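You operate a simulated robot arm through the tools that you are given. There is no shell and no other tool. Be economical: measure what you need, move in short steps, check, and stop when the job is done.

You are at the controls of a simulated two-armed robot. One attempt, no reset.

JOB
Brush the rust patch off the cradle angle, then prime that spot.
Fine: rust brush for the rust, primer brush from the primer tray; both brushes go back where they lay. Set down upright: rust brush, primer brush. A coat counts when it lies all over at full strength: go over it till it gets no stronger. What is to be rubbed or washed off counts as gone when no trace of it is left.
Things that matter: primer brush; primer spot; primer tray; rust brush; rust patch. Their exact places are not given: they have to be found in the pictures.

The check looks at the end state, three seconds after you hand in, the way a careful person would. Anything else that was tipped, shoved, dropped, spilled or broken makes it a failure.

ROBOT AND FRAMES
Two 7-joint arms with two-finger parallel grippers on one trunk, on a base that drives. Base frame: it is fixed to the floor where the robot stands at the start and does not move with it; the origin is under the middle of the robot, x ahead of it, y to its left, z up. Units: mm, rad, N and s.
The left shoulder is at the start at [50, 187, 1060], the right one opposite. With the tool pointing down near the work surface each hand reaches from about 100 to 660 mm from the robot's upright axis, wherever it stands, measured 20 degrees to its own side. Places, roughly: primer spot [-1000, -1000, 500]; primer tray [700, -100, 700]; rust patch [-1000, -1000, 500]. Payload 3.43 kg a hand.
Tool frame (each hand has its own): the origin (TCP) lies between the finger pads and is the grasp point; the fingertips stand 30 mm ahead of it; z points along the fingers, y is the line along which they close. The gripper opens to 94 mm. The fingers are 28 mm wide and 10 mm thick; the gripper's body (50 by 96 mm) begins 55 mm behind the TCP.
Orientation is that of the tool frame in the base frame, as a unit quaternion [x, y, z, w]. With the fingers straight down and closing along the base's y, the tool's x points along the base's -x, its y along +y and its z along -z.

CONTROLS
- The arms move only by the tool apply_moves. It takes "left_increments", "right_increments" or both (then of equal length, played together; a hand with none holds still); each is a list that holds one entry, the list of rows, each a list of 6 numbers: the shift along the tool's x, y, z in units of 25 mm (1.0 is 25 mm), then the turn, a rotation vector about the tool's x, y, z in units of 6 degrees (1.0 is 6 degrees). In form: [[[tx, ty, tz, wx, wy, wz], ...]]. A call has 1 to 12 rows; each row shifts and turns the commanded pose from where the row before left it, along the tool's axes as they then stand. "left_claw" and "right_claw" are, for a hand that has rows, the finger opening in m, from 0 to 0.094, set as the call begins (left out, the last holds). A call with a number of a shift or a turn outside -1 to 1 is refused whole. Rows are played at 5 a second. More than 50 mm and 0.15 rad between two rows, or a gripper value outside its range, and nothing of the call is played. A pose out of reach is approached as far as the arm can. The call stops where the force on the tool passes 50 N (or 10 N more than at its start, if that is more) or the arm is blocked; 0.2 s more then pass. Each finger travels about 153 mm/s and halts on what it meets, pressing with about 41 N; the grip force reading is that of the motor and also rises with nothing between the fingers. The clock runs only during rows and for 0.2 s after the last one: add rows that do not move to give the fingers time. It gives the time, the measured TCP pose, the force on the tool (base axes), the opening and the grip force at its end, in the units of the frame above (readings bear some noise), with the torque about the TCP (base axes, N m) and any sound that the robot's microphone picked up.
- Cameras (640 x 400 px; columns grow to the right, rows downward): "scene" is now at [147.7, 4.6, 1227.3]; the picture's right is [0.05, -1.00, 0.00], its down [-0.52, -0.02, -0.85] and it looks along [0.85, 0.04, -0.52] (base axes); focal length 259 px, centre (320, 200). "left" rides on the left gripper at [76, -14, -102] in its tool frame; the picture's right is [0.18, 0.98, 0.00], its down [-0.75, 0.14, -0.64] and it looks along [-0.63, 0.12, 0.77] (tool axes); focal length 243 px, centre (320, 200). "right" rides on the right gripper at [76, 14, -103] in its tool frame; the picture's right is [-0.18, 0.98, 0.00], its down [-0.75, -0.14, -0.64] and it looks along [-0.63, -0.12, 0.77] (tool axes); focal length 243 px, centre (320, 200).
- get_image(camera): a new picture of that camera. It takes no simulated time.
- raise_lower(by): slides the trunk up (or, below 0, down) by that many mm; the arms and the scene camera ride with it, the base frame stays. It gives what a move gives, with no picture.
- drive_base(legs): drives the robot by 1 to 6 legs, each [ahead, left, turn to the left] in mm, mm and rad, along the robot's own axes; the way and the turn of a leg run together, so that a leg with both is an arc; at most 1500 mm and 3.142 rad a leg. The arms and the cameras ride along, it lands a little off, and it stops where it bumps. It gives what a move gives.
- head_to(pan, tilt): turns the head with the scene camera to pan (to the left, within 1.396 rad either way) and tilt (down, from -0.506 to 1.204), counted from straight ahead of the robot. It gives what a move gives.
- locate(camera, pixels): there is no depth. For up to 12 entries [column, row, z] of the newest picture of that camera ("zoom" is the newest enlarged one), the place [x, y] in the base frame at which the ray of that pixel passes the height z, good to about 3 mm. It takes no simulated time.
- enlarge(camera, box): a new picture of the part [left, top, right, bottom] of that camera's present view, enlarged. It takes no simulated time.
- finish_job(): hands the job in; it is judged then, once.

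Go step by step. Measure first, check grasps and placings, and put right what went wrong. The budget is 80 turns and 70 pictures, counting those below and the enlarged ones. Unless the task says otherwise, let go and move clear before handing in, and close with one line.

The tools are called after "Call:" as name(argument=value, ...) on one line, values as JSON. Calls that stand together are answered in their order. apply_moves: Moves the arms, as the interface text tells. Its arguments: {"type":"object","properties":{"left_increments":{"type":"array","items":{"type":"array","items":{"type":"array","items":{"type":"number"}}}},"left_claw":{"type":"number"},"right_increments":{"type":"array","items":{"type":"array","items":{"type":"array","items":{"type":"number"}}}},"right_claw":{"type":"number"}},"required":[]} The other tools are called the same way: raise_lower (by) slides the trunk up or down; drive_base (legs) drives the base; head_to (pan, tilt) turns the head that bears the scene camera; get_image (camera) takes a picture; locate (camera, pixels) gives the place at which the rays of pixels pass given heights; enlarge (camera, box) takes an enlarged picture of a part of a camera's view; finish_job () hands the job in.

At the start:

```text
time_s: 0.0
left_tcp_pos: [473.7, 219.8, 1100.2]
left_orientation: [0.0, 1.0, 0.0, 0.0]
left_force: [0.2, -0.2, 0.7]
left_wrist_torque: [-0.02, 0.04, 0.01]
left_opening: 94.1
left_finger_force: 0.1
right_tcp_pos: [370.9, -159.4, 1104.8]
right_orientation: [0.001, 1.0, 0.001, 0.0]
right_force: [0.8, 0.8, 0.1]
right_wrist_torque: [-0.01, 0.02, 0.02]
right_opening: 93.6
right_finger_force: 0.0
trunk travel left (down, up): [-275.0, 157.0]
robot x, y, heading: [1.2, 0.2, 0.001]
head pan, tilt: [0.047, 0.552]
```

scene: 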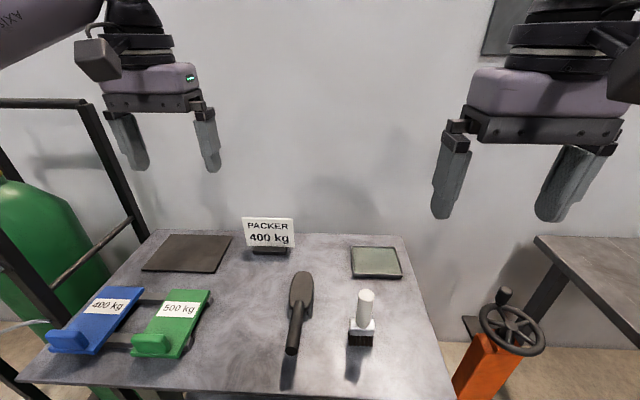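
right: 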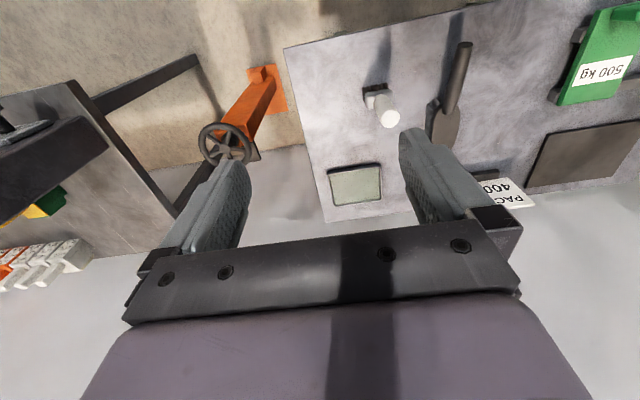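
left: 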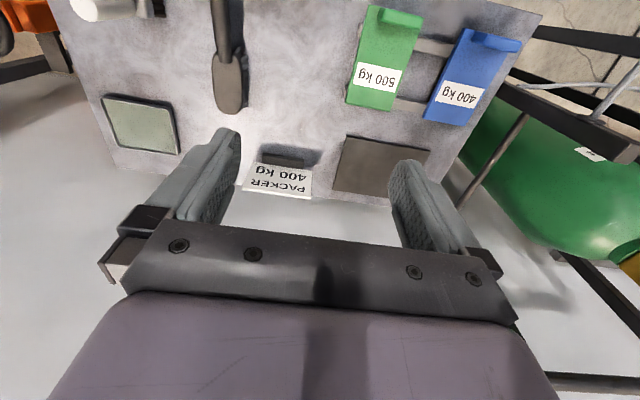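

The table holds a dark brush (300,310), a white-handled brush standing at (362,320) and the green tray at (376,262). I'll look closer at them before moving.

Call:
enlarge(camera="scene", box=[230, 200, 430, 380])

Call:
locate(camera="scene", pixels=[[350, 247, 700], [395, 247, 700], [402, 277, 700], [354, 277, 700], [360, 345, 700], [292, 350, 700], [302, 275, 700], [360, 338, 700], [145, 235, 700], [405, 235, 700], [20, 380, 700], [455, 398, 700]])

```text
2.22 times, centred on (330, 290) of scene
```

zoom: 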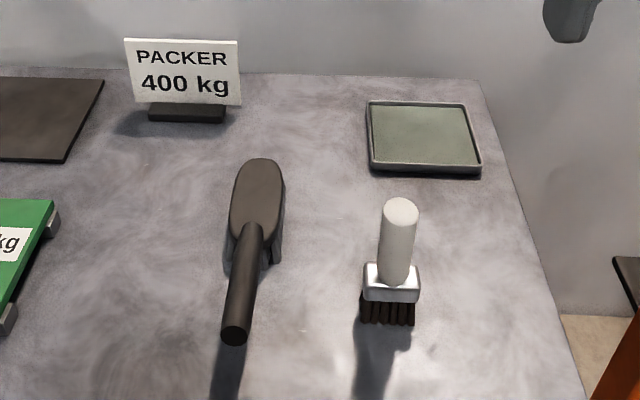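

```text
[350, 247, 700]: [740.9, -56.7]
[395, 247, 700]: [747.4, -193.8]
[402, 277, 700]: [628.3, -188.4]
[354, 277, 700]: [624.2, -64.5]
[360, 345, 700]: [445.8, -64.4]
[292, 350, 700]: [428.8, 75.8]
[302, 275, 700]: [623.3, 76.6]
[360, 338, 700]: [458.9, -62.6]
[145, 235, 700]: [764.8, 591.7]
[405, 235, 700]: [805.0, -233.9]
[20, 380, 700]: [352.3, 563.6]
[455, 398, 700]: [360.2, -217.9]
```

The white brush stands on its bristles; the dark one rests with its handle tilted up toward me. Before grasping, I'll look for the cradle behind me to the right.

Call:
head_to(pan=-1.396, tilt=0.5)

Call:
get_image(camera="scene")

```text
time_s: 1.6
left_tcp_pos: [472.1, 220.1, 1100.0]
left_orientation: [0.0, 1.0, 0.0, -0.001]
left_force: [-0.1, 0.2, -0.4]
left_wrist_torque: [-0.04, 0.01, 0.0]
left_opening: 93.8
left_finger_force: 0.0
right_tcp_pos: [370.0, -158.4, 1104.7]
right_orientation: [0.001, 1.0, 0.0, 0.0]
right_force: [-0.8, 0.5, 0.4]
right_wrist_torque: [-0.01, -0.01, 0.03]
right_opening: 94.0
right_finger_force: 0.0
trunk travel left (down, up): [-275.0, 157.0]
robot x, y, heading: [-0.7, 1.5, 0.002]
head pan, tilt: [-1.396, 0.499]
```

```text
65 pictures are left
```

scene: 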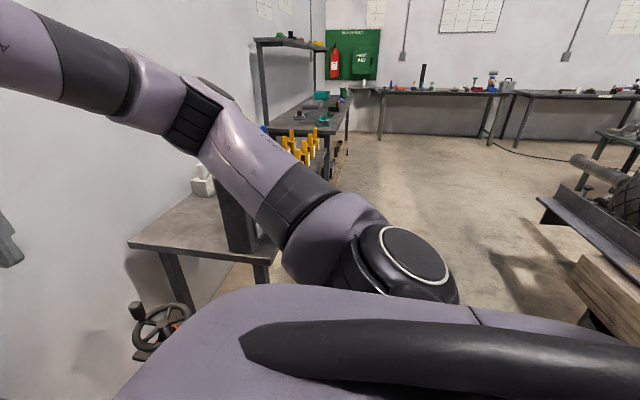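

The cradle with the steel angle is at the right edge (590,240). I'll turn right to see it properly.

Call:
drive_base(legs=[[0, 0, -1.1]])

Call:
get_image(camera="scene")

```text
time_s: 4.8
left_tcp_pos: [399.2, -335.7, 1099.5]
left_orientation: [0.537, 0.843, 0.0, 0.0]
left_force: [-0.3, 0.1, -0.1]
left_wrist_torque: [-0.02, -0.01, 0.0]
left_opening: 94.0
left_finger_force: 0.0
right_tcp_pos: [12.1, -403.6, 1104.5]
right_orientation: [0.539, 0.843, 0.001, 0.0]
right_force: [0.4, -0.1, 0.0]
right_wrist_torque: [0.02, 0.01, -0.02]
right_opening: 93.7
right_finger_force: 0.0
trunk travel left (down, up): [-275.0, 157.0]
robot x, y, heading: [1.1, -2.1, -1.137]
head pan, tilt: [-1.396, 0.499]
```

```text
64 pictures are left
```

scene: 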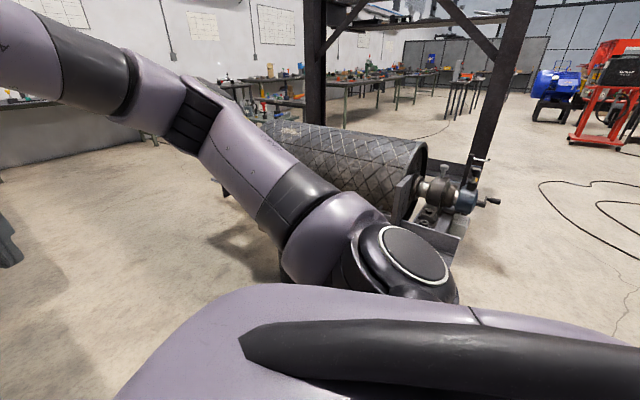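

Now the drum and cradle are behind my right arm. I'll pan the head to look at it with less arm in the way.

Call:
drive_base(legs=[[0, 0, -1.2]])

Call:
head_to(pan=0.0, tilt=0.5)

Call:
get_image(camera="scene")

```text
time_s: 8.2
left_tcp_pos: [-166.7, -493.6, 1099.2]
left_orientation: [0.919, 0.394, 0.0, -0.001]
left_force: [0.5, -0.6, 0.1]
left_wrist_torque: [0.0, -0.01, 0.0]
left_opening: 94.2
left_finger_force: 0.0
right_tcp_pos: [-371.3, -159.9, 1103.9]
right_orientation: [0.919, 0.394, 0.001, 0.001]
right_force: [-0.2, 0.2, -0.7]
right_wrist_torque: [-0.01, 0.01, 0.01]
right_opening: 93.9
right_finger_force: 0.0
trunk travel left (down, up): [-275.0, 157.0]
robot x, y, heading: [-1.0, 2.0, -2.335]
head pan, tilt: [-1.396, 0.499]
```

```text
time_s: 9.7
left_tcp_pos: [-167.9, -494.7, 1099.0]
left_orientation: [0.919, 0.393, 0.0, 0.0]
left_force: [-0.3, 0.4, -0.1]
left_wrist_torque: [0.03, 0.0, 0.02]
left_opening: 94.0
left_finger_force: 0.1
right_tcp_pos: [-370.8, -158.4, 1104.3]
right_orientation: [0.919, 0.393, 0.0, 0.001]
right_force: [-0.4, -0.5, -0.1]
right_wrist_torque: [0.01, -0.04, -0.03]
right_opening: 94.0
right_finger_force: 0.1
trunk travel left (down, up): [-275.0, 157.0]
robot x, y, heading: [4.3, 1.8, -2.332]
head pan, tilt: [0.0, 0.499]
```

```text
63 pictures are left
```

scene: 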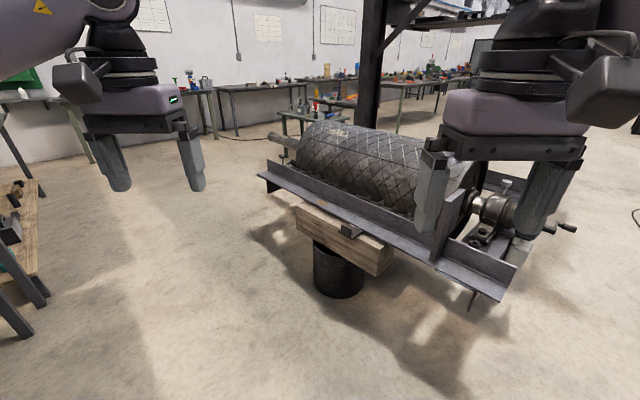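

The cradle angle runs from (262,178) to (510,290). I'll enlarge it to find the rust patch.

Call:
enlarge(camera="scene", box=[240, 150, 440, 275])

Call:
enlarge(camera="scene", box=[360, 190, 560, 315])

```text
3.20 times, centred on (340, 212) of scene
```

zoom: 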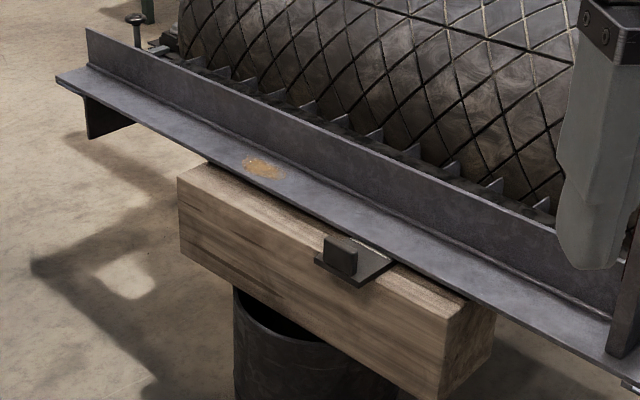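

```text
3.20 times, centred on (460, 252) of scene
```

zoom: 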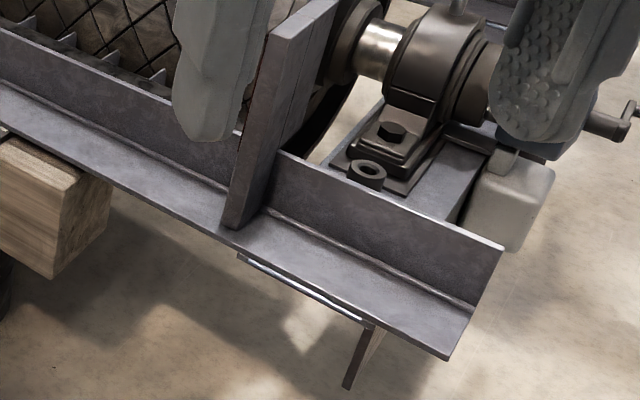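

The rust patch shows at zoom (264,168) on the angle's flat flange, about scene (322,202). I'll get its position at several heights and then go fetch the rust brush.

Call:
locate(camera="scene", pixels=[[322.5, 202, 400], [322.5, 202, 500], [322.5, 202, 600], [262, 176, 500], [500, 301, 500], [390, 268, 500], [295, 208, 500], [346, 231, 500]])

Call:
drive_base(legs=[[0, 0, 1.1], [0, 0, 1.235]])

Call:
head_to(pan=0.0, tilt=0.9)

Call:
get_image(camera="scene")

```text
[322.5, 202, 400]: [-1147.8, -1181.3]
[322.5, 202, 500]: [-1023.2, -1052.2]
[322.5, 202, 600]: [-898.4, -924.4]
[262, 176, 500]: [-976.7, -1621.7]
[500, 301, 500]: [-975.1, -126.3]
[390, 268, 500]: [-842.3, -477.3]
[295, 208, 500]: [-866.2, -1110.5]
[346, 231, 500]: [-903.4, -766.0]
```

```text
time_s: 15.9
left_tcp_pos: [476.6, 210.5, 1100.1]
left_orientation: [0.012, 1.0, 0.0, 0.0]
left_force: [0.3, 0.0, -0.9]
left_wrist_torque: [0.05, 0.03, -0.02]
left_opening: 93.9
left_finger_force: 0.0
right_tcp_pos: [366.6, -166.5, 1103.6]
right_orientation: [0.012, 1.0, 0.0, 0.0]
right_force: [-0.7, 0.3, -0.7]
right_wrist_torque: [-0.01, 0.0, -0.01]
right_opening: 93.9
right_finger_force: 0.0
trunk travel left (down, up): [-275.0, 157.0]
robot x, y, heading: [-0.9, -0.4, -0.019]
head pan, tilt: [0.0, 0.499]
```

```text
time_s: 16.8
left_tcp_pos: [477.8, 209.0, 1099.7]
left_orientation: [0.011, 1.0, -0.001, 0.001]
left_force: [0.1, -0.7, -0.2]
left_wrist_torque: [0.02, -0.04, -0.03]
left_opening: 93.9
left_finger_force: 0.1
right_tcp_pos: [367.1, -168.1, 1104.3]
right_orientation: [0.012, 1.0, 0.001, 0.0]
right_force: [-0.2, -0.5, -0.3]
right_wrist_torque: [-0.02, -0.01, -0.02]
right_opening: 94.1
right_finger_force: 0.1
trunk travel left (down, up): [-275.0, 157.0]
robot x, y, heading: [2.1, -3.4, -0.023]
head pan, tilt: [0.0, 0.901]
```

```text
60 pictures are left
```

scene: 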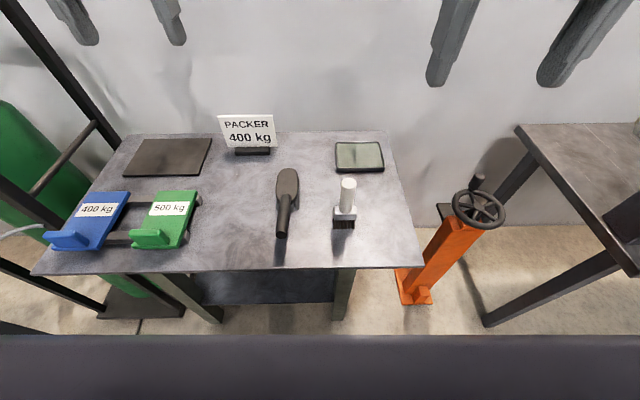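

Back at the table. I'll enlarge the two brushes in the scene view, and take the wrist views for triangulation.

Call:
enlarge(camera="scene", box=[250, 130, 410, 270])

Call:
locate(camera="zoom", pixels=[[320, 200, 700]])

Call:
get_image(camera="right")

Call:
enlarge(camera="left", box=[60, 0, 260, 125])

```text
2.86 times, centred on (330, 200) of scene
```

zoom: 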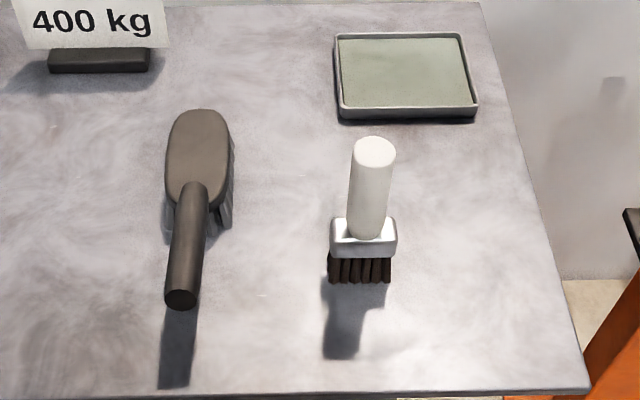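

```text
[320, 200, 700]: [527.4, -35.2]
```

```text
58 pictures are left
```

right: 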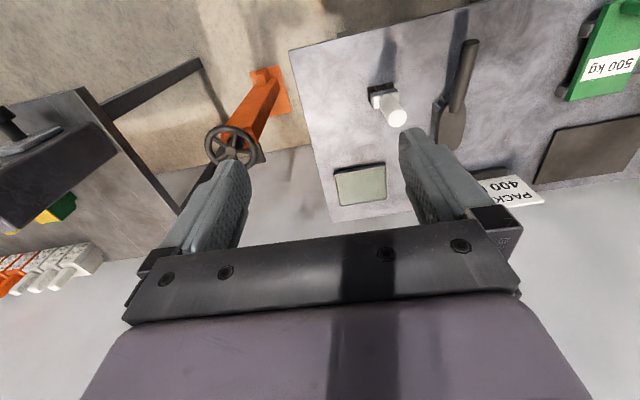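

```text
3.20 times, centred on (160, 62) of left
```

zoom: 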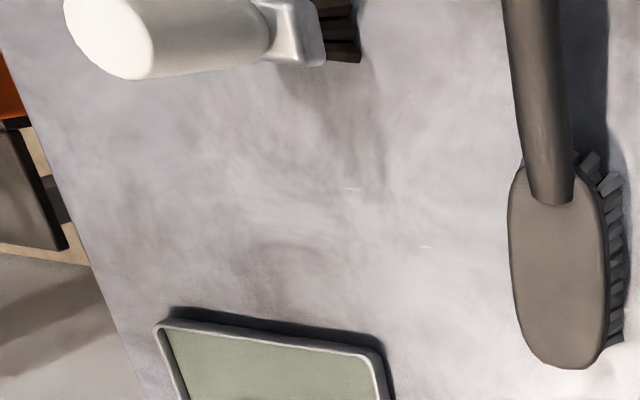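

I'll triangulate key points: brush block, handle end, white handle top, and tray corner from the different cameras.

Call:
locate(camera="scene", pixels=[[287.3, 168.5, 700], [287.3, 168.5, 800], [285.2, 194.8, 700], [285.2, 194.8, 800], [281, 234.3, 700], [281, 234.3, 800], [349.2, 182.5, 700], [349.2, 182.5, 800], [337, 167.5, 700], [337, 167.5, 800], [344, 221, 700], [344, 221, 800]])

Call:
locate(camera="zoom", pixels=[[560, 368, 700], [560, 368, 800], [550, 202, 700], [550, 202, 800], [110, 38, 700], [110, 38, 800], [383, 357, 700], [383, 357, 800], [345, 55, 700], [345, 55, 800]])

Call:
locate(camera="right", pixels=[[466, 42, 700], [466, 42, 800], [398, 116, 700], [398, 116, 800], [459, 110, 700], [459, 110, 800], [335, 172, 700], [335, 172, 800], [384, 165, 700], [384, 165, 800]])

```text
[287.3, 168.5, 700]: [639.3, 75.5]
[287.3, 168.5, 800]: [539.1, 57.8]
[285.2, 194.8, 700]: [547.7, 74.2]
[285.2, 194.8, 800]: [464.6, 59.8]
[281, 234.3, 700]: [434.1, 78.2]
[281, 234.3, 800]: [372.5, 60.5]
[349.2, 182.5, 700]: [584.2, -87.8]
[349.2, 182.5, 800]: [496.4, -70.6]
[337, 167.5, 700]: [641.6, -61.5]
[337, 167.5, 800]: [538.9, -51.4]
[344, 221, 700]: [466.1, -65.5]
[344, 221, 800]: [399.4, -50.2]
```

```text
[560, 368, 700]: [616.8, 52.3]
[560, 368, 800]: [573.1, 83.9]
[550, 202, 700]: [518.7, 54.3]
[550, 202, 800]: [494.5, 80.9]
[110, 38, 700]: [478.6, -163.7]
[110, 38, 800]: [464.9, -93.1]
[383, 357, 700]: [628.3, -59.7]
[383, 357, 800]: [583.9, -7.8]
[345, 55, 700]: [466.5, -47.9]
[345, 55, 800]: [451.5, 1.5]
```

```text
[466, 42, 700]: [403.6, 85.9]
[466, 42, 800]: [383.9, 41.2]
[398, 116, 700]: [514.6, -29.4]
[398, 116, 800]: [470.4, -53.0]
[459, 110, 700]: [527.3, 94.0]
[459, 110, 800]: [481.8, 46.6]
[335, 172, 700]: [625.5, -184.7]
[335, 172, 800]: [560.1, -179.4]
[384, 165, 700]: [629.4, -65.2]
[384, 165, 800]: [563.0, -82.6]
```

The white handle's top is at about (458,-63,842). The rust brush's handle runs along x from about 507 to 395 at y≈66 and z≈750, and the table is near z 700. I'll bring the left hand above that handle.

Call:
apply_moves(left_increments=[[[0.1, -0.57, 1, 0, 0, 0], [0.1, -0.57, 1, 0, 0, 0], [0.1, -0.57, 1, 0, 0, 0], [0.1, -0.57, 1, 0, 0, 0], [0.1, -0.57, 1, 0, 0, 0], [0.1, -0.57, 1, 0, 0, 0], [0.1, -0.57, 1, 0, 0, 0], [0.1, -0.57, 1, 0, 0, 0], [0.1, -0.57, 1, 0, 0, 0], [0.1, -0.57, 1, 0, 0, 0]]], left_claw=0.08)

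Call:
get_image(camera="left")

Call:
get_image(camera="scene")

```text
time_s: 19.0
left_tcp_pos: [450.2, 66.3, 850.5]
left_orientation: [0.011, 1.0, 0.0, 0.001]
left_force: [-1.1, -0.6, -0.2]
left_wrist_torque: [-0.02, -0.02, 0.0]
left_opening: 80.0
left_finger_force: 0.1
right_tcp_pos: [367.2, -166.3, 1103.2]
right_orientation: [0.012, 1.0, 0.001, -0.001]
right_force: [0.3, 0.0, -0.6]
right_wrist_torque: [-0.01, 0.01, -0.03]
right_opening: 94.0
right_finger_force: 0.0
trunk travel left (down, up): [-275.0, 157.0]
robot x, y, heading: [-3.4, -1.1, -0.022]
head pan, tilt: [0.0, 0.901]
```

```text
56 pictures are left
```

left: 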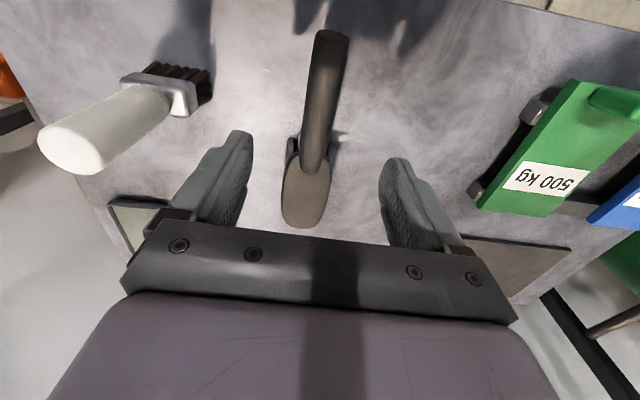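

```text
55 pictures are left
```

scene: 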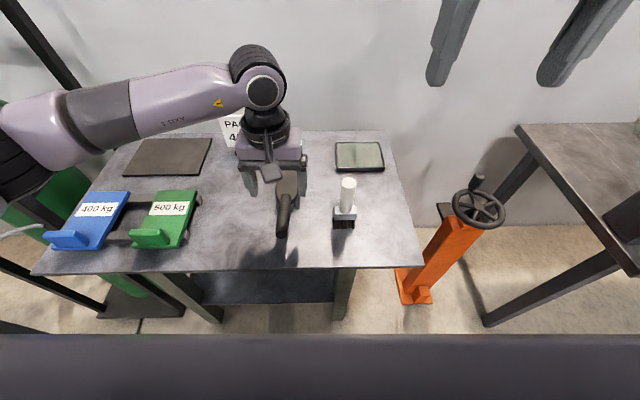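

The handle lies between the fingers, running from (330,40) to (313,165). I'll refine the handle end's height from this view.

Call:
locate(camera="left", pixels=[[332, 38, 740], [332, 38, 780], [313, 165, 740], [313, 165, 760], [304, 228, 740], [304, 228, 700], [320, 100, 750], [320, 100, 770], [170, 70, 700], [205, 105, 700], [75, 147, 842], [112, 203, 705]])

Call:
locate(camera="scene", pixels=[[281, 230, 740], [281, 230, 780], [281, 237, 740], [281, 237, 780], [334, 223, 700], [354, 223, 700]])

```text
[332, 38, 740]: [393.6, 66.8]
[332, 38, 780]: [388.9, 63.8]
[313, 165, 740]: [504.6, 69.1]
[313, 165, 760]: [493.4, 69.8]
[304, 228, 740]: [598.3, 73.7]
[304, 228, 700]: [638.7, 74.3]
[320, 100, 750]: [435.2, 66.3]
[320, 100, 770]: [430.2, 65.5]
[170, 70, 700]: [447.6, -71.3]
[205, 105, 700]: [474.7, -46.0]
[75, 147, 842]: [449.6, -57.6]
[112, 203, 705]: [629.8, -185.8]
```

```text
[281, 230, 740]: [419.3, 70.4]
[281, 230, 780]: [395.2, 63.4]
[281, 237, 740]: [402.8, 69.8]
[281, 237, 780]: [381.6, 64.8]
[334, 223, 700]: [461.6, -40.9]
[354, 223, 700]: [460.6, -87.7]
```

The handle slopes gently, with its top at about z 765 near x=450. I'll descend 98 mm and close.

Call:
apply_moves(left_increments=[[[0, 0, 0.98, 0, 0, 0], [0, 0.04, 0.98, 0, 0, 0], [0, 0, 0.98, 0, 0, 0], [0, 0, 0.98, 0, 0, 0]]])

Call:
apply_moves(left_increments=[[[0, 0, 0, 0, 0, 0], [0, 0, 0, 0, 0, 0], [0, 0, 0, 0, 0, 0]]], left_claw=0.0)

Call:
get_image(camera="left")

```text
time_s: 20.0
left_tcp_pos: [450.0, 69.6, 752.2]
left_orientation: [0.011, 1.0, -0.001, 0.001]
left_force: [1.1, -0.6, 0.3]
left_wrist_torque: [-0.01, -0.03, 0.0]
left_opening: 80.2
left_finger_force: 0.1
right_tcp_pos: [367.8, -167.0, 1104.5]
right_orientation: [0.012, 1.0, 0.001, 0.0]
right_force: [0.3, -0.2, -0.2]
right_wrist_torque: [-0.02, -0.01, -0.01]
right_opening: 94.3
right_finger_force: 0.1
trunk travel left (down, up): [-275.0, 157.0]
robot x, y, heading: [0.8, 1.5, -0.024]
head pan, tilt: [0.0, 0.901]
```

```text
time_s: 20.8
left_tcp_pos: [448.8, 68.8, 751.2]
left_orientation: [0.011, 1.0, 0.0, 0.0]
left_force: [0.5, 0.6, -0.1]
left_wrist_torque: [-0.02, 0.07, -0.06]
left_opening: 32.1
left_finger_force: 41.0
right_tcp_pos: [367.1, -167.5, 1103.0]
right_orientation: [0.013, 1.0, 0.0, 0.0]
right_force: [-0.1, 0.2, 0.6]
right_wrist_torque: [-0.01, 0.03, -0.01]
right_opening: 93.9
right_finger_force: 0.1
trunk travel left (down, up): [-275.0, 157.0]
robot x, y, heading: [0.0, 1.2, -0.017]
head pan, tilt: [0.0, 0.901]
```

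```text
54 pictures are left
```

left: 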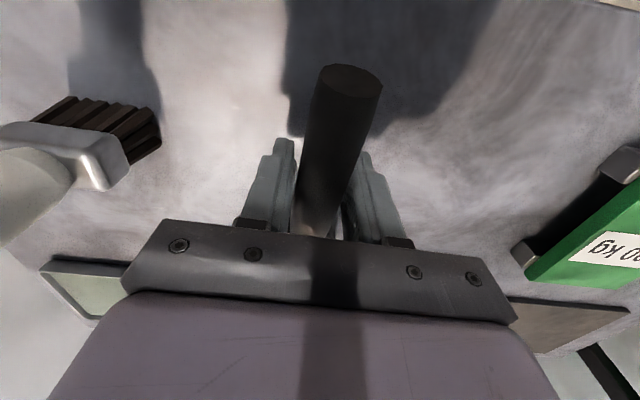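

Handle gripped at 32 mm with TCP (449,69,751), which is the pose to return to. I'll lift and shift the left hand away.

Call:
apply_moves(left_increments=[[[0, 0, -1, 0, 0, 0], [0, 0, -1, 0, 0, 0], [0, 0, -1, 0, 0, 0], [0, 0, -1, 0, 0, 0], [0, 0, -1, 0, 0, 0], [0, 0, -1, 0, 0, 0], [0, 1, -1, 0, 0, 0], [0, 1, -1, 0, 0, 0], [0, 1, -1, 0, 0, 0], [0, 1, -1, 0, 0, 0], [0, 1, -1, 0, 0, 0], [0, 1, -1, 0, 0, 0]]])

Call:
apply_moves(right_increments=[[[-0.5, 0.6, 0.8, 0, 0, 0], [-0.5, 0.6, 0.8, 0, 0, 0], [-0.5, 0.6, 0.8, 0, 0, 0], [-0.5, 0.6, 0.8, 0, 0, 0], [-0.5, 0.6, 0.8, 0, 0, 0], [-0.5, 0.6, 0.8, 0, 0, 0], [-0.5, 0.6, 0.8, 0, 0, 0]]], right_claw=0.08)

Call:
get_image(camera="right")

Call:
get_image(camera="scene")

```text
time_s: 23.4
left_tcp_pos: [453.1, 220.8, 1052.9]
left_orientation: [0.011, 1.0, 0.0, 0.0]
left_force: [-0.2, -0.1, -2.4]
left_wrist_torque: [-0.02, 0.2, 0.01]
left_opening: 32.0
left_finger_force: 40.9
right_tcp_pos: [365.9, -165.7, 1103.9]
right_orientation: [0.012, 1.0, 0.001, 0.0]
right_force: [0.8, -0.1, -0.3]
right_wrist_torque: [-0.02, 0.02, 0.02]
right_opening: 94.0
right_finger_force: 0.0
trunk travel left (down, up): [-275.0, 157.0]
robot x, y, heading: [-2.5, -0.1, -0.022]
head pan, tilt: [0.0, 0.901]
```

```text
time_s: 25.0
left_tcp_pos: [452.8, 220.8, 1052.5]
left_orientation: [0.011, 1.0, 0.0, 0.0]
left_force: [0.4, -0.3, -2.0]
left_wrist_torque: [0.02, 0.18, -0.04]
left_opening: 31.8
left_finger_force: 41.5
right_tcp_pos: [457.9, -62.7, 962.4]
right_orientation: [0.013, 1.0, 0.001, -0.001]
right_force: [0.6, -0.1, -0.6]
right_wrist_torque: [-0.02, 0.02, -0.04]
right_opening: 79.9
right_finger_force: 0.2
trunk travel left (down, up): [-275.0, 157.0]
robot x, y, heading: [2.0, -1.5, -0.025]
head pan, tilt: [0.0, 0.901]
```

```text
53 pictures are left
```

right: 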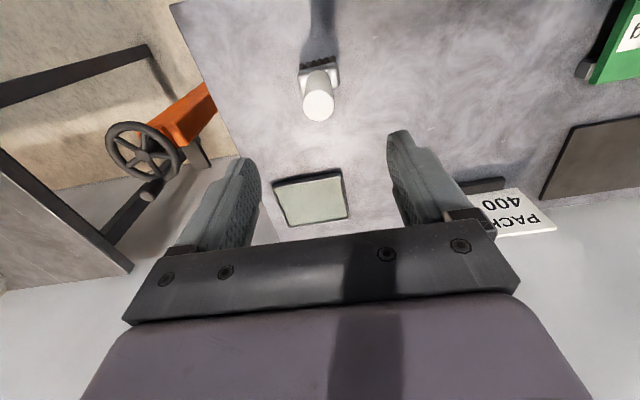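

```text
52 pictures are left
```

scene: 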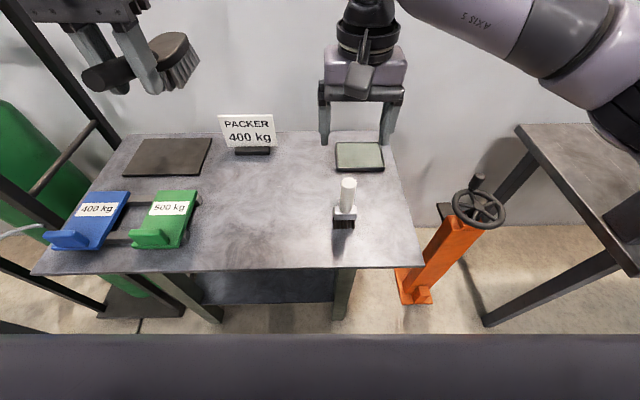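

The rust brush is held well. I'll re-measure the white handle's top (318,107) and its base (319,68) in the right view.

Call:
locate(camera="right", pixels=[[319, 105, 842], [319, 105, 820], [318, 72, 760], [300, 66, 700], [338, 63, 700], [302, 84, 740], [339, 82, 740], [274, 181, 705], [340, 169, 705], [287, 226, 705], [348, 217, 705]])

Call:
enlarge(camera="right", box=[240, 20, 400, 120])

```text
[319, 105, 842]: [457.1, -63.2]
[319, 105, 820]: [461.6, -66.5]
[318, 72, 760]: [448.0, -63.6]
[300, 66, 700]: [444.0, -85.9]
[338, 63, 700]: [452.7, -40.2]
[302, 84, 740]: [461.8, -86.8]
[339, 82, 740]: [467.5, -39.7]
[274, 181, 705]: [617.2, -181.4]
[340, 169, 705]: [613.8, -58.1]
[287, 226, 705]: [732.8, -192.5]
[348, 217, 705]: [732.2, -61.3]
```

```text
4.00 times, centred on (320, 70) of right
```

zoom: 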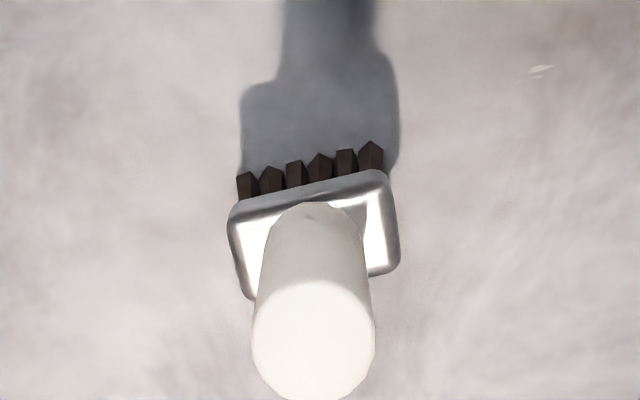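

The handle's axis is at (458,-63), right under the hand. I'll descend 145 mm to z≈817 and close.

Call:
apply_moves(right_increments=[[[0, 0, 0.97, 0, 0, 0], [0, 0, 0.97, 0, 0, 0], [0, 0, 0.97, 0, 0, 0], [0, 0, 0.97, 0, 0, 0], [0, 0, 0.97, 0, 0, 0], [0, 0, 0.97, 0, 0, 0]]])

Call:
apply_moves(right_increments=[[[0, 0, 0, 0, 0, 0], [0, 0, 0, 0, 0, 0], [0, 0, 0, 0, 0, 0]]], right_claw=0.0)

Call:
get_image(camera="right")

Call:
get_image(camera="scene")

```text
time_s: 26.4
left_tcp_pos: [453.0, 220.1, 1052.5]
left_orientation: [0.011, 1.0, 0.0, 0.0]
left_force: [0.3, -0.1, -2.7]
left_wrist_torque: [0.01, 0.21, 0.03]
left_opening: 31.9
left_finger_force: 40.9
right_tcp_pos: [458.7, -63.1, 816.8]
right_orientation: [0.012, 1.0, 0.0, 0.0]
right_force: [0.2, 0.8, -0.3]
right_wrist_torque: [-0.01, 0.01, 0.02]
right_opening: 80.1
right_finger_force: 0.0
trunk travel left (down, up): [-275.0, 157.0]
robot x, y, heading: [-3.4, -1.3, -0.02]
head pan, tilt: [0.0, 0.901]
```

```text
time_s: 27.2
left_tcp_pos: [453.2, 220.8, 1051.6]
left_orientation: [0.011, 1.0, -0.001, 0.0]
left_force: [0.4, 0.1, -1.9]
left_wrist_torque: [0.02, 0.14, 0.03]
left_opening: 31.9
left_finger_force: 41.2
right_tcp_pos: [457.9, -63.8, 817.1]
right_orientation: [0.012, 1.0, 0.001, 0.0]
right_force: [0.1, -0.3, -0.3]
right_wrist_torque: [-0.03, 0.02, 0.03]
right_opening: 27.0
right_finger_force: 40.9
trunk travel left (down, up): [-275.0, 157.0]
robot x, y, heading: [1.0, 2.2, -0.019]
head pan, tilt: [0.0, 0.901]
```

```text
50 pictures are left
```

right: 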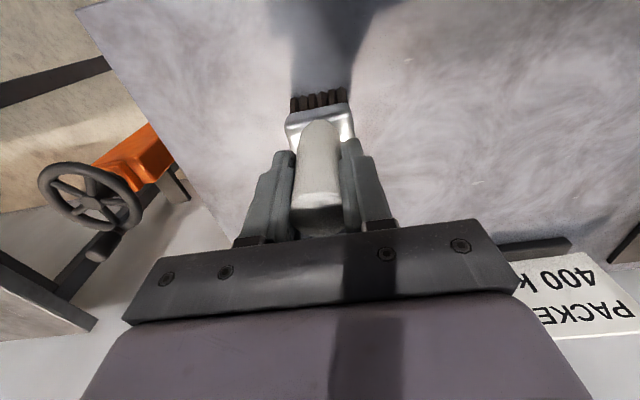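

```text
49 pictures are left
```

scene: 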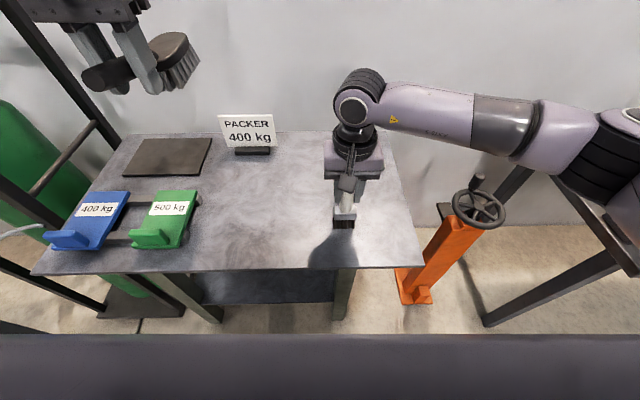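

Primer brush is gripped (27 mm) at TCP (458,-63.5,817). I'll lift it 75 mm and carry it over the tray at about (650,-122).

Call:
apply_moves(right_increments=[[[0, 0, -1, 0, 0, 0], [0, 0, -1, 0, 0, 0], [0, 0, -1, 0, 0, 0], [-0.98, -0.28, 0, 0, 0, 0], [-0.98, -0.28, 0, 0, 0, 0], [-0.98, -0.28, 0, 0, 0, 0], [-0.98, -0.28, 0, 0, 0, 0], [-0.98, -0.28, 0, 0, 0, 0], [-0.98, -0.28, 0, 0, 0, 0], [-0.98, -0.28, 0, 0, 0, 0], [-0.98, -0.28, 0, 0, 0, 0]]])

Call:
get_image(camera="scene")

Call:
get_image(camera="right")

```text
time_s: 29.6
left_tcp_pos: [454.8, 220.3, 1052.3]
left_orientation: [0.01, 1.0, 0.001, 0.001]
left_force: [-1.2, 0.2, -1.7]
left_wrist_torque: [0.01, 0.18, -0.05]
left_opening: 32.1
left_finger_force: 40.5
right_tcp_pos: [619.6, -134.3, 891.0]
right_orientation: [0.011, 1.0, 0.001, 0.001]
right_force: [0.5, 0.2, -2.5]
right_wrist_torque: [0.02, 0.03, 0.0]
right_opening: 27.2
right_finger_force: 41.1
right hand out of reach, approached as far as the arm can: row 10, 11
trunk travel left (down, up): [-275.0, 157.0]
robot x, y, heading: [-2.1, -0.3, -0.02]
head pan, tilt: [0.0, 0.901]
```

```text
48 pictures are left
```

scene: 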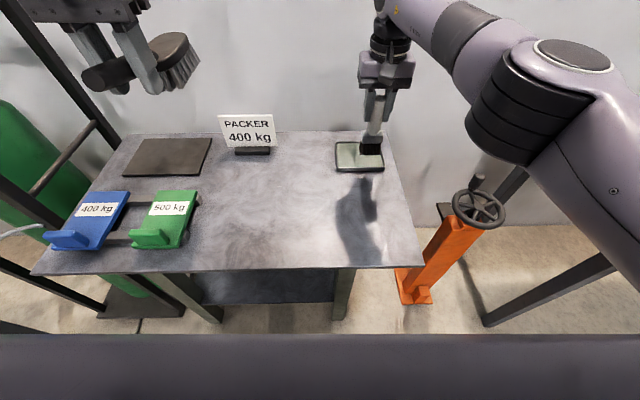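

```text
47 pictures are left
```

right: 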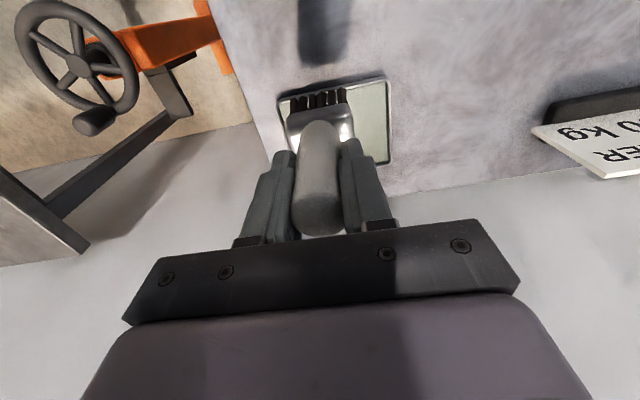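

The arm ran out of reach at x≈620. I'll drive 50 mm ahead while the hand is still well above the tray.

Call:
drive_base(legs=[[50, 0, 0]])

Call:
apply_moves(right_increments=[[[0, 0, 0, 0, 0, 0]]])

```text
time_s: 30.5
left_tcp_pos: [505.2, 218.4, 1051.4]
left_orientation: [0.013, 1.0, 0.0, 0.0]
left_force: [0.6, -0.8, -2.1]
left_wrist_torque: [0.0, 0.19, 0.0]
left_opening: 32.0
left_finger_force: 40.7
right_tcp_pos: [668.9, -136.3, 891.8]
right_orientation: [0.013, 1.0, 0.0, -0.001]
right_force: [1.0, 0.2, -0.4]
right_wrist_torque: [-0.01, 0.02, 0.03]
right_opening: 27.2
right_finger_force: 41.3
trunk travel left (down, up): [-275.0, 157.0]
robot x, y, heading: [48.9, -1.4, -0.025]
head pan, tilt: [0.0, 0.901]
```

```text
time_s: 30.9
left_tcp_pos: [504.9, 218.1, 1051.8]
left_orientation: [0.012, 1.0, 0.0, 0.0]
left_force: [0.7, -0.7, -2.2]
left_wrist_torque: [0.0, 0.15, -0.01]
left_opening: 32.0
left_finger_force: 41.3
right_tcp_pos: [669.0, -136.6, 892.3]
right_orientation: [0.013, 1.0, 0.001, -0.001]
right_force: [0.6, 0.1, -1.5]
right_wrist_torque: [-0.01, 0.0, -0.01]
right_opening: 26.9
right_finger_force: 41.0
trunk travel left (down, up): [-275.0, 157.0]
robot x, y, heading: [45.9, 2.0, -0.025]
head pan, tilt: [0.0, 0.901]
```

Now at (669,-136), over the tray. I'll lower in steps, with the bristle tips expected near z 705 at TCP z≈822.

Call:
apply_moves(right_increments=[[[0.3, 0.4, 0.9, 0, 0, 0], [0.2, 0, 0.9, 0, 0, 0], [0, 0, 0.72, 0, 0, 0], [0, 0, 0.12, 0, 0, 0], [0, 0, 0.12, 0, 0, 0]]])

Call:
get_image(camera="right")

Call:
enlarge(camera="scene", box=[300, 100, 460, 200])

```text
time_s: 32.1
left_tcp_pos: [502.3, 218.9, 1054.5]
left_orientation: [0.012, 1.0, 0.0, 0.002]
left_force: [-0.4, -0.4, -1.4]
left_wrist_torque: [0.01, 0.16, -0.01]
left_opening: 31.9
left_finger_force: 41.2
right_tcp_pos: [655.8, -126.5, 827.7]
right_orientation: [0.013, 1.0, 0.001, 0.004]
right_force: [-4.9, -1.2, 29.0]
right_wrist_torque: [-0.2, 0.72, 0.0]
right_opening: 26.9
right_finger_force: 40.4
trunk travel left (down, up): [-275.0, 157.0]
robot x, y, heading: [52.4, -1.4, -0.026]
head pan, tilt: [0.0, 0.901]
```

```text
46 pictures are left
```

right: 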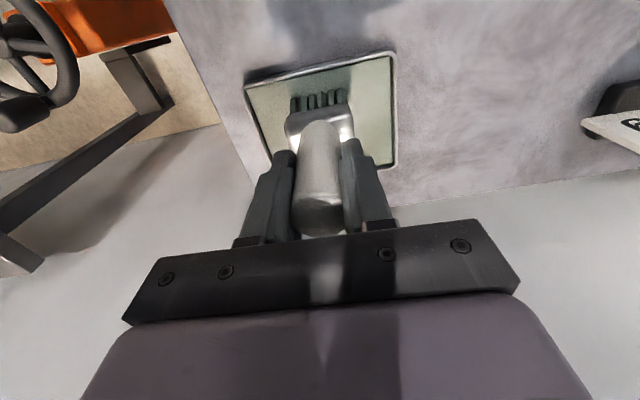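

```text
4.00 times, centred on (380, 150) of scene
```

zoom: 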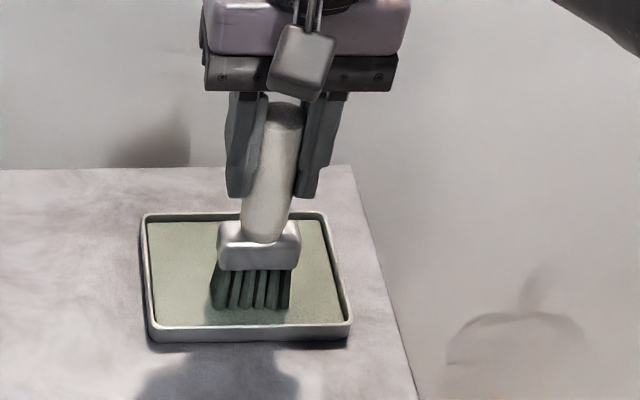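

The bristles took up the primer (green at zoom (255,285)) with a 29 N contact. I'll lift straight out, retract both hands, then back away and turn toward the cradle.

Call:
apply_moves(right_increments=[[[0, 0, -0.3, 0, 0, 0], [0, 0, -1, 0, 0, 0], [0, 0, -1, 0, 0, 0], [0, 0, -1, 0, 0, 0], [0.8, 0, -1, 0, 0, 0], [1, 0, -1, 0, 0, 0], [1, 0, -1, 0, 0, 0], [1, -0.5, -1, 0, 0, 0], [1, -0.5, -1, 0, 0, 0], [1, -0.5, -1, 0, 0, 0], [1, -0.5, 0, 0, 0, 0], [1, -0.5, 0, 0, 0, 0]]], left_increments=[[[0, 0, 0, 0, 0, 0], [0, 0, 0, 0, 0, 0], [0, 0, 0, 0, 0, 0], [0, 0, 0, 0, 0, 0], [0, 0, 0, 0, 0, 0], [0, 0, 0, 0, 0, 0], [0.5, 0, 0, 0, 0, 0], [0.5, 0, 0, 0, 0, 0], [0.5, 0, 0, 0, 0, 0], [0.5, 0, 0, 0, 0, 0], [0.5, 0, 0, 0, 0, 0], [0.5, 0, 0, 0, 0, 0]]])

Call:
drive_base(legs=[[-250, 0, 0], [0, 0, -1.56], [0, 0, -1.56]])

Call:
head_to(pan=0.7, tilt=0.5)

Call:
get_image(camera="scene")

```text
time_s: 34.7
left_tcp_pos: [428.6, 221.4, 1052.7]
left_orientation: [0.01, 1.0, 0.0, 0.0]
left_force: [-1.0, 0.2, -1.8]
left_wrist_torque: [-0.02, 0.22, -0.02]
left_opening: 32.2
left_finger_force: 41.0
right_tcp_pos: [459.5, -185.4, 1052.9]
right_orientation: [0.013, 1.0, 0.001, 0.0]
right_force: [-0.6, -0.2, -0.8]
right_wrist_torque: [-0.03, 0.0, 0.0]
right_opening: 27.0
right_finger_force: 41.4
trunk travel left (down, up): [-275.0, 157.0]
robot x, y, heading: [51.4, -0.2, -0.026]
head pan, tilt: [0.0, 0.901]
```

```text
time_s: 44.1
left_tcp_pos: [-580.7, -238.5, 1053.0]
left_orientation: [1.0, 0.016, 0.0, 0.001]
left_force: [-0.3, -0.1, -2.8]
left_wrist_torque: [0.01, -0.18, -0.03]
left_opening: 32.0
left_finger_force: 41.2
right_tcp_pos: [-634.4, 166.1, 1054.1]
right_orientation: [1.0, 0.012, -0.001, 0.001]
right_force: [-1.2, -0.4, -0.9]
right_wrist_torque: [0.0, -0.01, -0.02]
right_opening: 26.7
right_finger_force: 40.9
trunk travel left (down, up): [-275.0, 157.0]
robot x, y, heading: [-213.2, 4.4, -3.114]
head pan, tilt: [0.0, 0.901]
```

```text
time_s: 45.2
left_tcp_pos: [-581.0, -238.4, 1053.3]
left_orientation: [1.0, 0.014, 0.0, 0.0]
left_force: [0.3, 0.6, -1.7]
left_wrist_torque: [0.0, -0.17, -0.01]
left_opening: 31.9
left_finger_force: 40.9
right_tcp_pos: [-633.6, 166.3, 1052.3]
right_orientation: [1.0, 0.014, 0.0, 0.001]
right_force: [-0.2, -0.3, -1.3]
right_wrist_torque: [-0.01, 0.02, -0.02]
right_opening: 26.8
right_finger_force: 41.5
trunk travel left (down, up): [-275.0, 157.0]
robot x, y, heading: [-215.1, 4.1, -3.108]
head pan, tilt: [0.7, 0.499]
```

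```text
44 pictures are left
```

scene: 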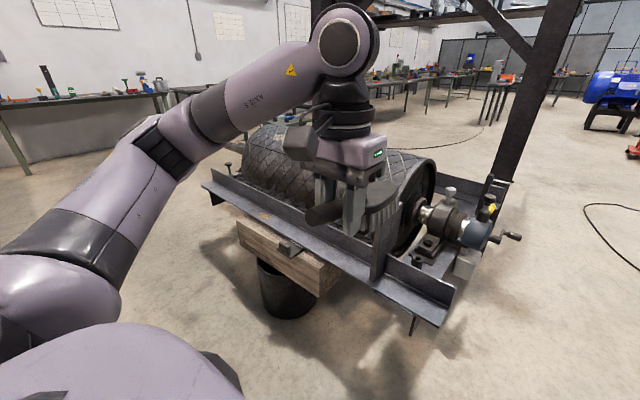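

The patch now shows at about (265,215). I'll triangulate it against the earlier ray.

Call:
enlarge(camera="scene", box=[200, 170, 360, 270])

Call:
locate(camera="scene", pixels=[[265, 215, 400], [265, 215, 500], [265, 215, 600], [201, 186, 500], [440, 327, 500], [290, 247, 500], [307, 176, 700], [430, 166, 700]])

```text
4.00 times, centred on (280, 220) of scene
```

zoom: 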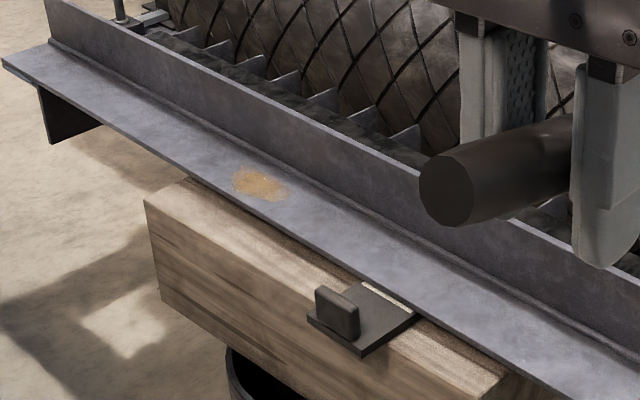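

```text
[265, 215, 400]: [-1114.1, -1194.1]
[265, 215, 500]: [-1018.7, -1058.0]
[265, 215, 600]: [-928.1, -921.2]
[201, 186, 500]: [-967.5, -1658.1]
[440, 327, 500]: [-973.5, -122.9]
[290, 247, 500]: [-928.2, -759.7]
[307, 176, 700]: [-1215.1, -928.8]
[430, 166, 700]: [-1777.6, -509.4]
```

Rays cross near (-1005,-1042) at z≈505-515; the angle runs along y with its front edge at x≈-970. I'll strafe over in front of it, stopping short, and look again.

Call:
drive_base(legs=[[150, 1040, -0.033]])

Call:
head_to(pan=0.0, tilt=0.8)

Call:
get_image(camera="scene")

```text
time_s: 54.8
left_tcp_pos: [-726.7, -1287.7, 1052.2]
left_orientation: [1.0, 0.001, 0.0, 0.0]
left_force: [-0.4, -0.2, -3.0]
left_wrist_torque: [0.02, -0.17, -0.01]
left_opening: 31.9
left_finger_force: 41.0
right_tcp_pos: [-769.7, -882.8, 1052.1]
right_orientation: [1.0, 0.0, 0.0, 0.001]
right_force: [-0.3, 0.0, -1.7]
right_wrist_torque: [-0.03, -0.01, 0.0]
right_opening: 27.0
right_finger_force: 40.8
trunk travel left (down, up): [-275.0, 157.0]
robot x, y, heading: [-355.8, -1057.0, -3.136]
head pan, tilt: [0.7, 0.499]
```

```text
time_s: 55.9
left_tcp_pos: [-727.9, -1287.9, 1052.8]
left_orientation: [1.0, 0.0, 0.001, 0.0]
left_force: [0.7, 0.0, -1.6]
left_wrist_torque: [0.02, -0.15, 0.01]
left_opening: 31.9
left_finger_force: 41.0
right_tcp_pos: [-768.8, -883.7, 1053.8]
right_orientation: [1.0, 0.0, 0.0, 0.0]
right_force: [0.8, 0.2, -1.2]
right_wrist_torque: [-0.01, -0.02, 0.05]
right_opening: 27.3
right_finger_force: 41.5
trunk travel left (down, up): [-275.0, 157.0]
robot x, y, heading: [-354.1, -1054.7, -3.143]
head pan, tilt: [0.0, 0.799]
```

```text
42 pictures are left
```

scene: 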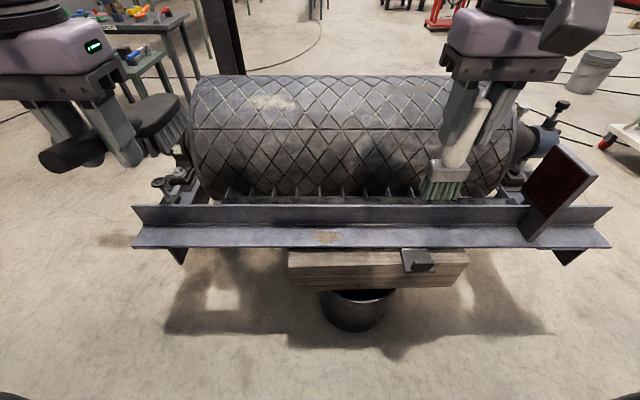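

The patch is at (327,237) straight ahead, with the upright flange behind it. I'll enlarge it and measure its extent.

Call:
enlarge(camera="scene", box=[280, 195, 380, 265])

Call:
locate(camera="scene", pixels=[[327, 237, 400], [327, 237, 500], [327, 237, 550], [327, 247, 500], [327, 227, 500], [327, 207, 500], [327, 207, 600], [420, 250, 500]])

```text
5.71 times, centred on (330, 230) of scene
```

zoom: 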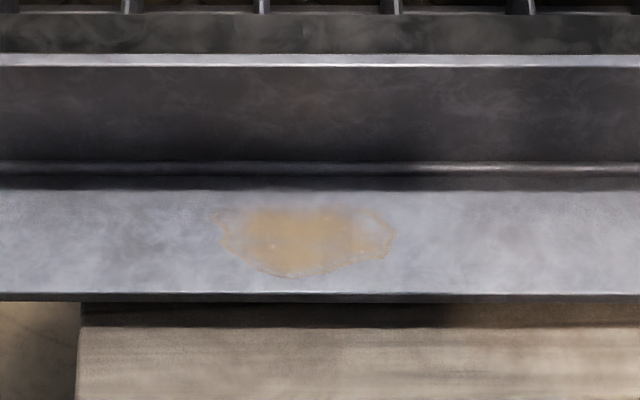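

```text
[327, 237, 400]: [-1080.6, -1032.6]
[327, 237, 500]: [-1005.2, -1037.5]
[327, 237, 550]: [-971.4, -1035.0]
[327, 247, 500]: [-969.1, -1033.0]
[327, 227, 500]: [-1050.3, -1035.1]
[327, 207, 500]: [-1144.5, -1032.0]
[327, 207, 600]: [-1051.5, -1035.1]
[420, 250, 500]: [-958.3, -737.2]
```

Height by triangulation is z≈512. I'll locate the patch outline and flange edges at that height in the enlarged picture.

Call:
locate(camera="zoom", pixels=[[213, 225, 512], [397, 235, 512], [300, 205, 512], [300, 278, 512], [300, 293, 512], [300, 188, 512], [300, 165, 520], [300, 60, 600], [300, 60, 580]])

```text
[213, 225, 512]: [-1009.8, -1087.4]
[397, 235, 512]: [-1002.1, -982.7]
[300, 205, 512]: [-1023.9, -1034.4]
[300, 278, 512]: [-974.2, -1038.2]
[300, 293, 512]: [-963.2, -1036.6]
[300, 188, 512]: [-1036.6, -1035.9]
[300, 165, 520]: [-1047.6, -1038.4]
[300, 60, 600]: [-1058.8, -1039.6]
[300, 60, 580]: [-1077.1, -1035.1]
```

The patch spans x -974…-1024 and y -1087…-983 on the flange, with the upright face at x≈-1048. I'll drive 105 mm closer, lower the trunk 150, and raise the right hand out of the way.

Call:
drive_base(legs=[[105, 0, 0]])

Call:
apply_moves(right_increments=[[[0.5, -1, -0.5, 0, 0, 0], [0.5, -1, -0.5, 0, 0, 0], [0.5, -1, -0.5, 0, 0, 0], [0.5, -1, -0.5, 0, 0, 0]]])

Call:
raise_lower(by=-150)

Call:
get_image(camera="scene")

```text
time_s: 57.0
left_tcp_pos: [-832.1, -1289.7, 1052.3]
left_orientation: [1.0, 0.001, 0.001, 0.0]
left_force: [0.6, -0.3, -1.2]
left_wrist_torque: [0.01, -0.2, -0.01]
left_opening: 31.8
left_finger_force: 41.0
right_tcp_pos: [-876.0, -883.8, 1052.8]
right_orientation: [1.0, 0.0, 0.001, 0.001]
right_force: [-0.7, 0.4, -0.7]
right_wrist_torque: [0.02, -0.02, -0.01]
right_opening: 26.9
right_finger_force: 41.2
trunk travel left (down, up): [-275.0, 157.0]
robot x, y, heading: [-457.5, -1057.0, -3.142]
head pan, tilt: [0.0, 0.799]
```

```text
time_s: 58.0
left_tcp_pos: [-831.9, -1287.2, 1052.7]
left_orientation: [1.0, 0.002, -0.001, 0.0]
left_force: [-0.2, 0.3, -2.2]
left_wrist_torque: [-0.01, -0.18, 0.0]
left_opening: 32.1
left_finger_force: 41.1
right_tcp_pos: [-824.6, -782.4, 1101.1]
right_orientation: [1.0, -0.001, 0.001, 0.001]
right_force: [-0.5, 0.1, -0.7]
right_wrist_torque: [0.01, 0.03, -0.01]
right_opening: 27.1
right_finger_force: 41.1
trunk travel left (down, up): [-275.0, 157.0]
robot x, y, heading: [-460.3, -1057.8, -3.141]
head pan, tilt: [0.0, 0.799]
```

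```text
time_s: 59.8
left_tcp_pos: [-832.4, -1288.8, 902.0]
left_orientation: [1.0, 0.001, 0.0, 0.0]
left_force: [-1.1, -0.1, -2.7]
left_wrist_torque: [-0.01, -0.19, -0.03]
left_opening: 31.8
left_finger_force: 41.0
right_tcp_pos: [-824.6, -783.1, 952.3]
right_orientation: [1.0, 0.0, 0.001, 0.001]
right_force: [0.4, 0.8, -0.1]
right_wrist_torque: [-0.02, 0.02, -0.01]
right_opening: 27.2
right_finger_force: 41.4
trunk travel left (down, up): [-125.0, 307.0]
robot x, y, heading: [-454.8, -1053.4, -3.14]
head pan, tilt: [0.0, 0.799]
```

```text
40 pictures are left
```

scene: 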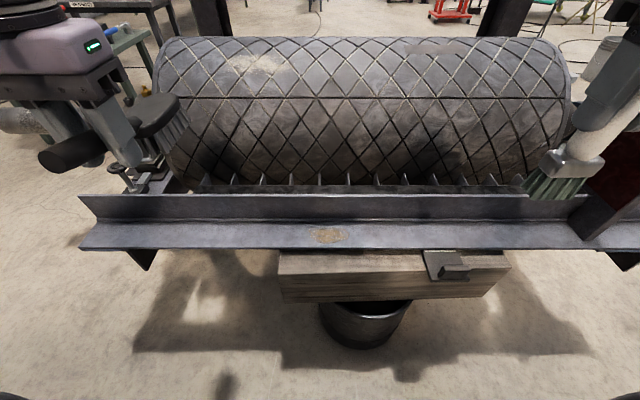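

I'll refine the patch height from this lowered viewpoint.

Call:
locate(camera="scene", pixels=[[328, 235, 500], [328, 235, 520], [328, 248, 500], [328, 248, 520], [328, 218, 520], [328, 222, 520], [455, 268, 510]])

Call:
enlarge(camera="scene", box=[280, 180, 380, 270])

```text
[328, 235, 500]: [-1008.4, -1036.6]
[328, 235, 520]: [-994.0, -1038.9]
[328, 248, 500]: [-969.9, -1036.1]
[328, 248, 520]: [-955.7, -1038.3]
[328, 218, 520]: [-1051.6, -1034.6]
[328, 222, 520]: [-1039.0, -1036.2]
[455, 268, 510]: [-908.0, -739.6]
```

```text
4.44 times, centred on (330, 225) of scene
```

zoom: 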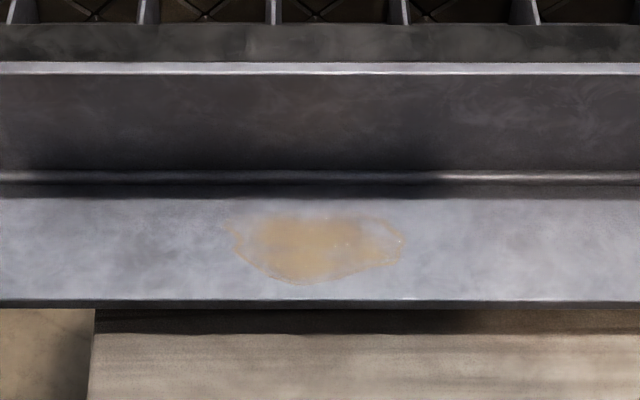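

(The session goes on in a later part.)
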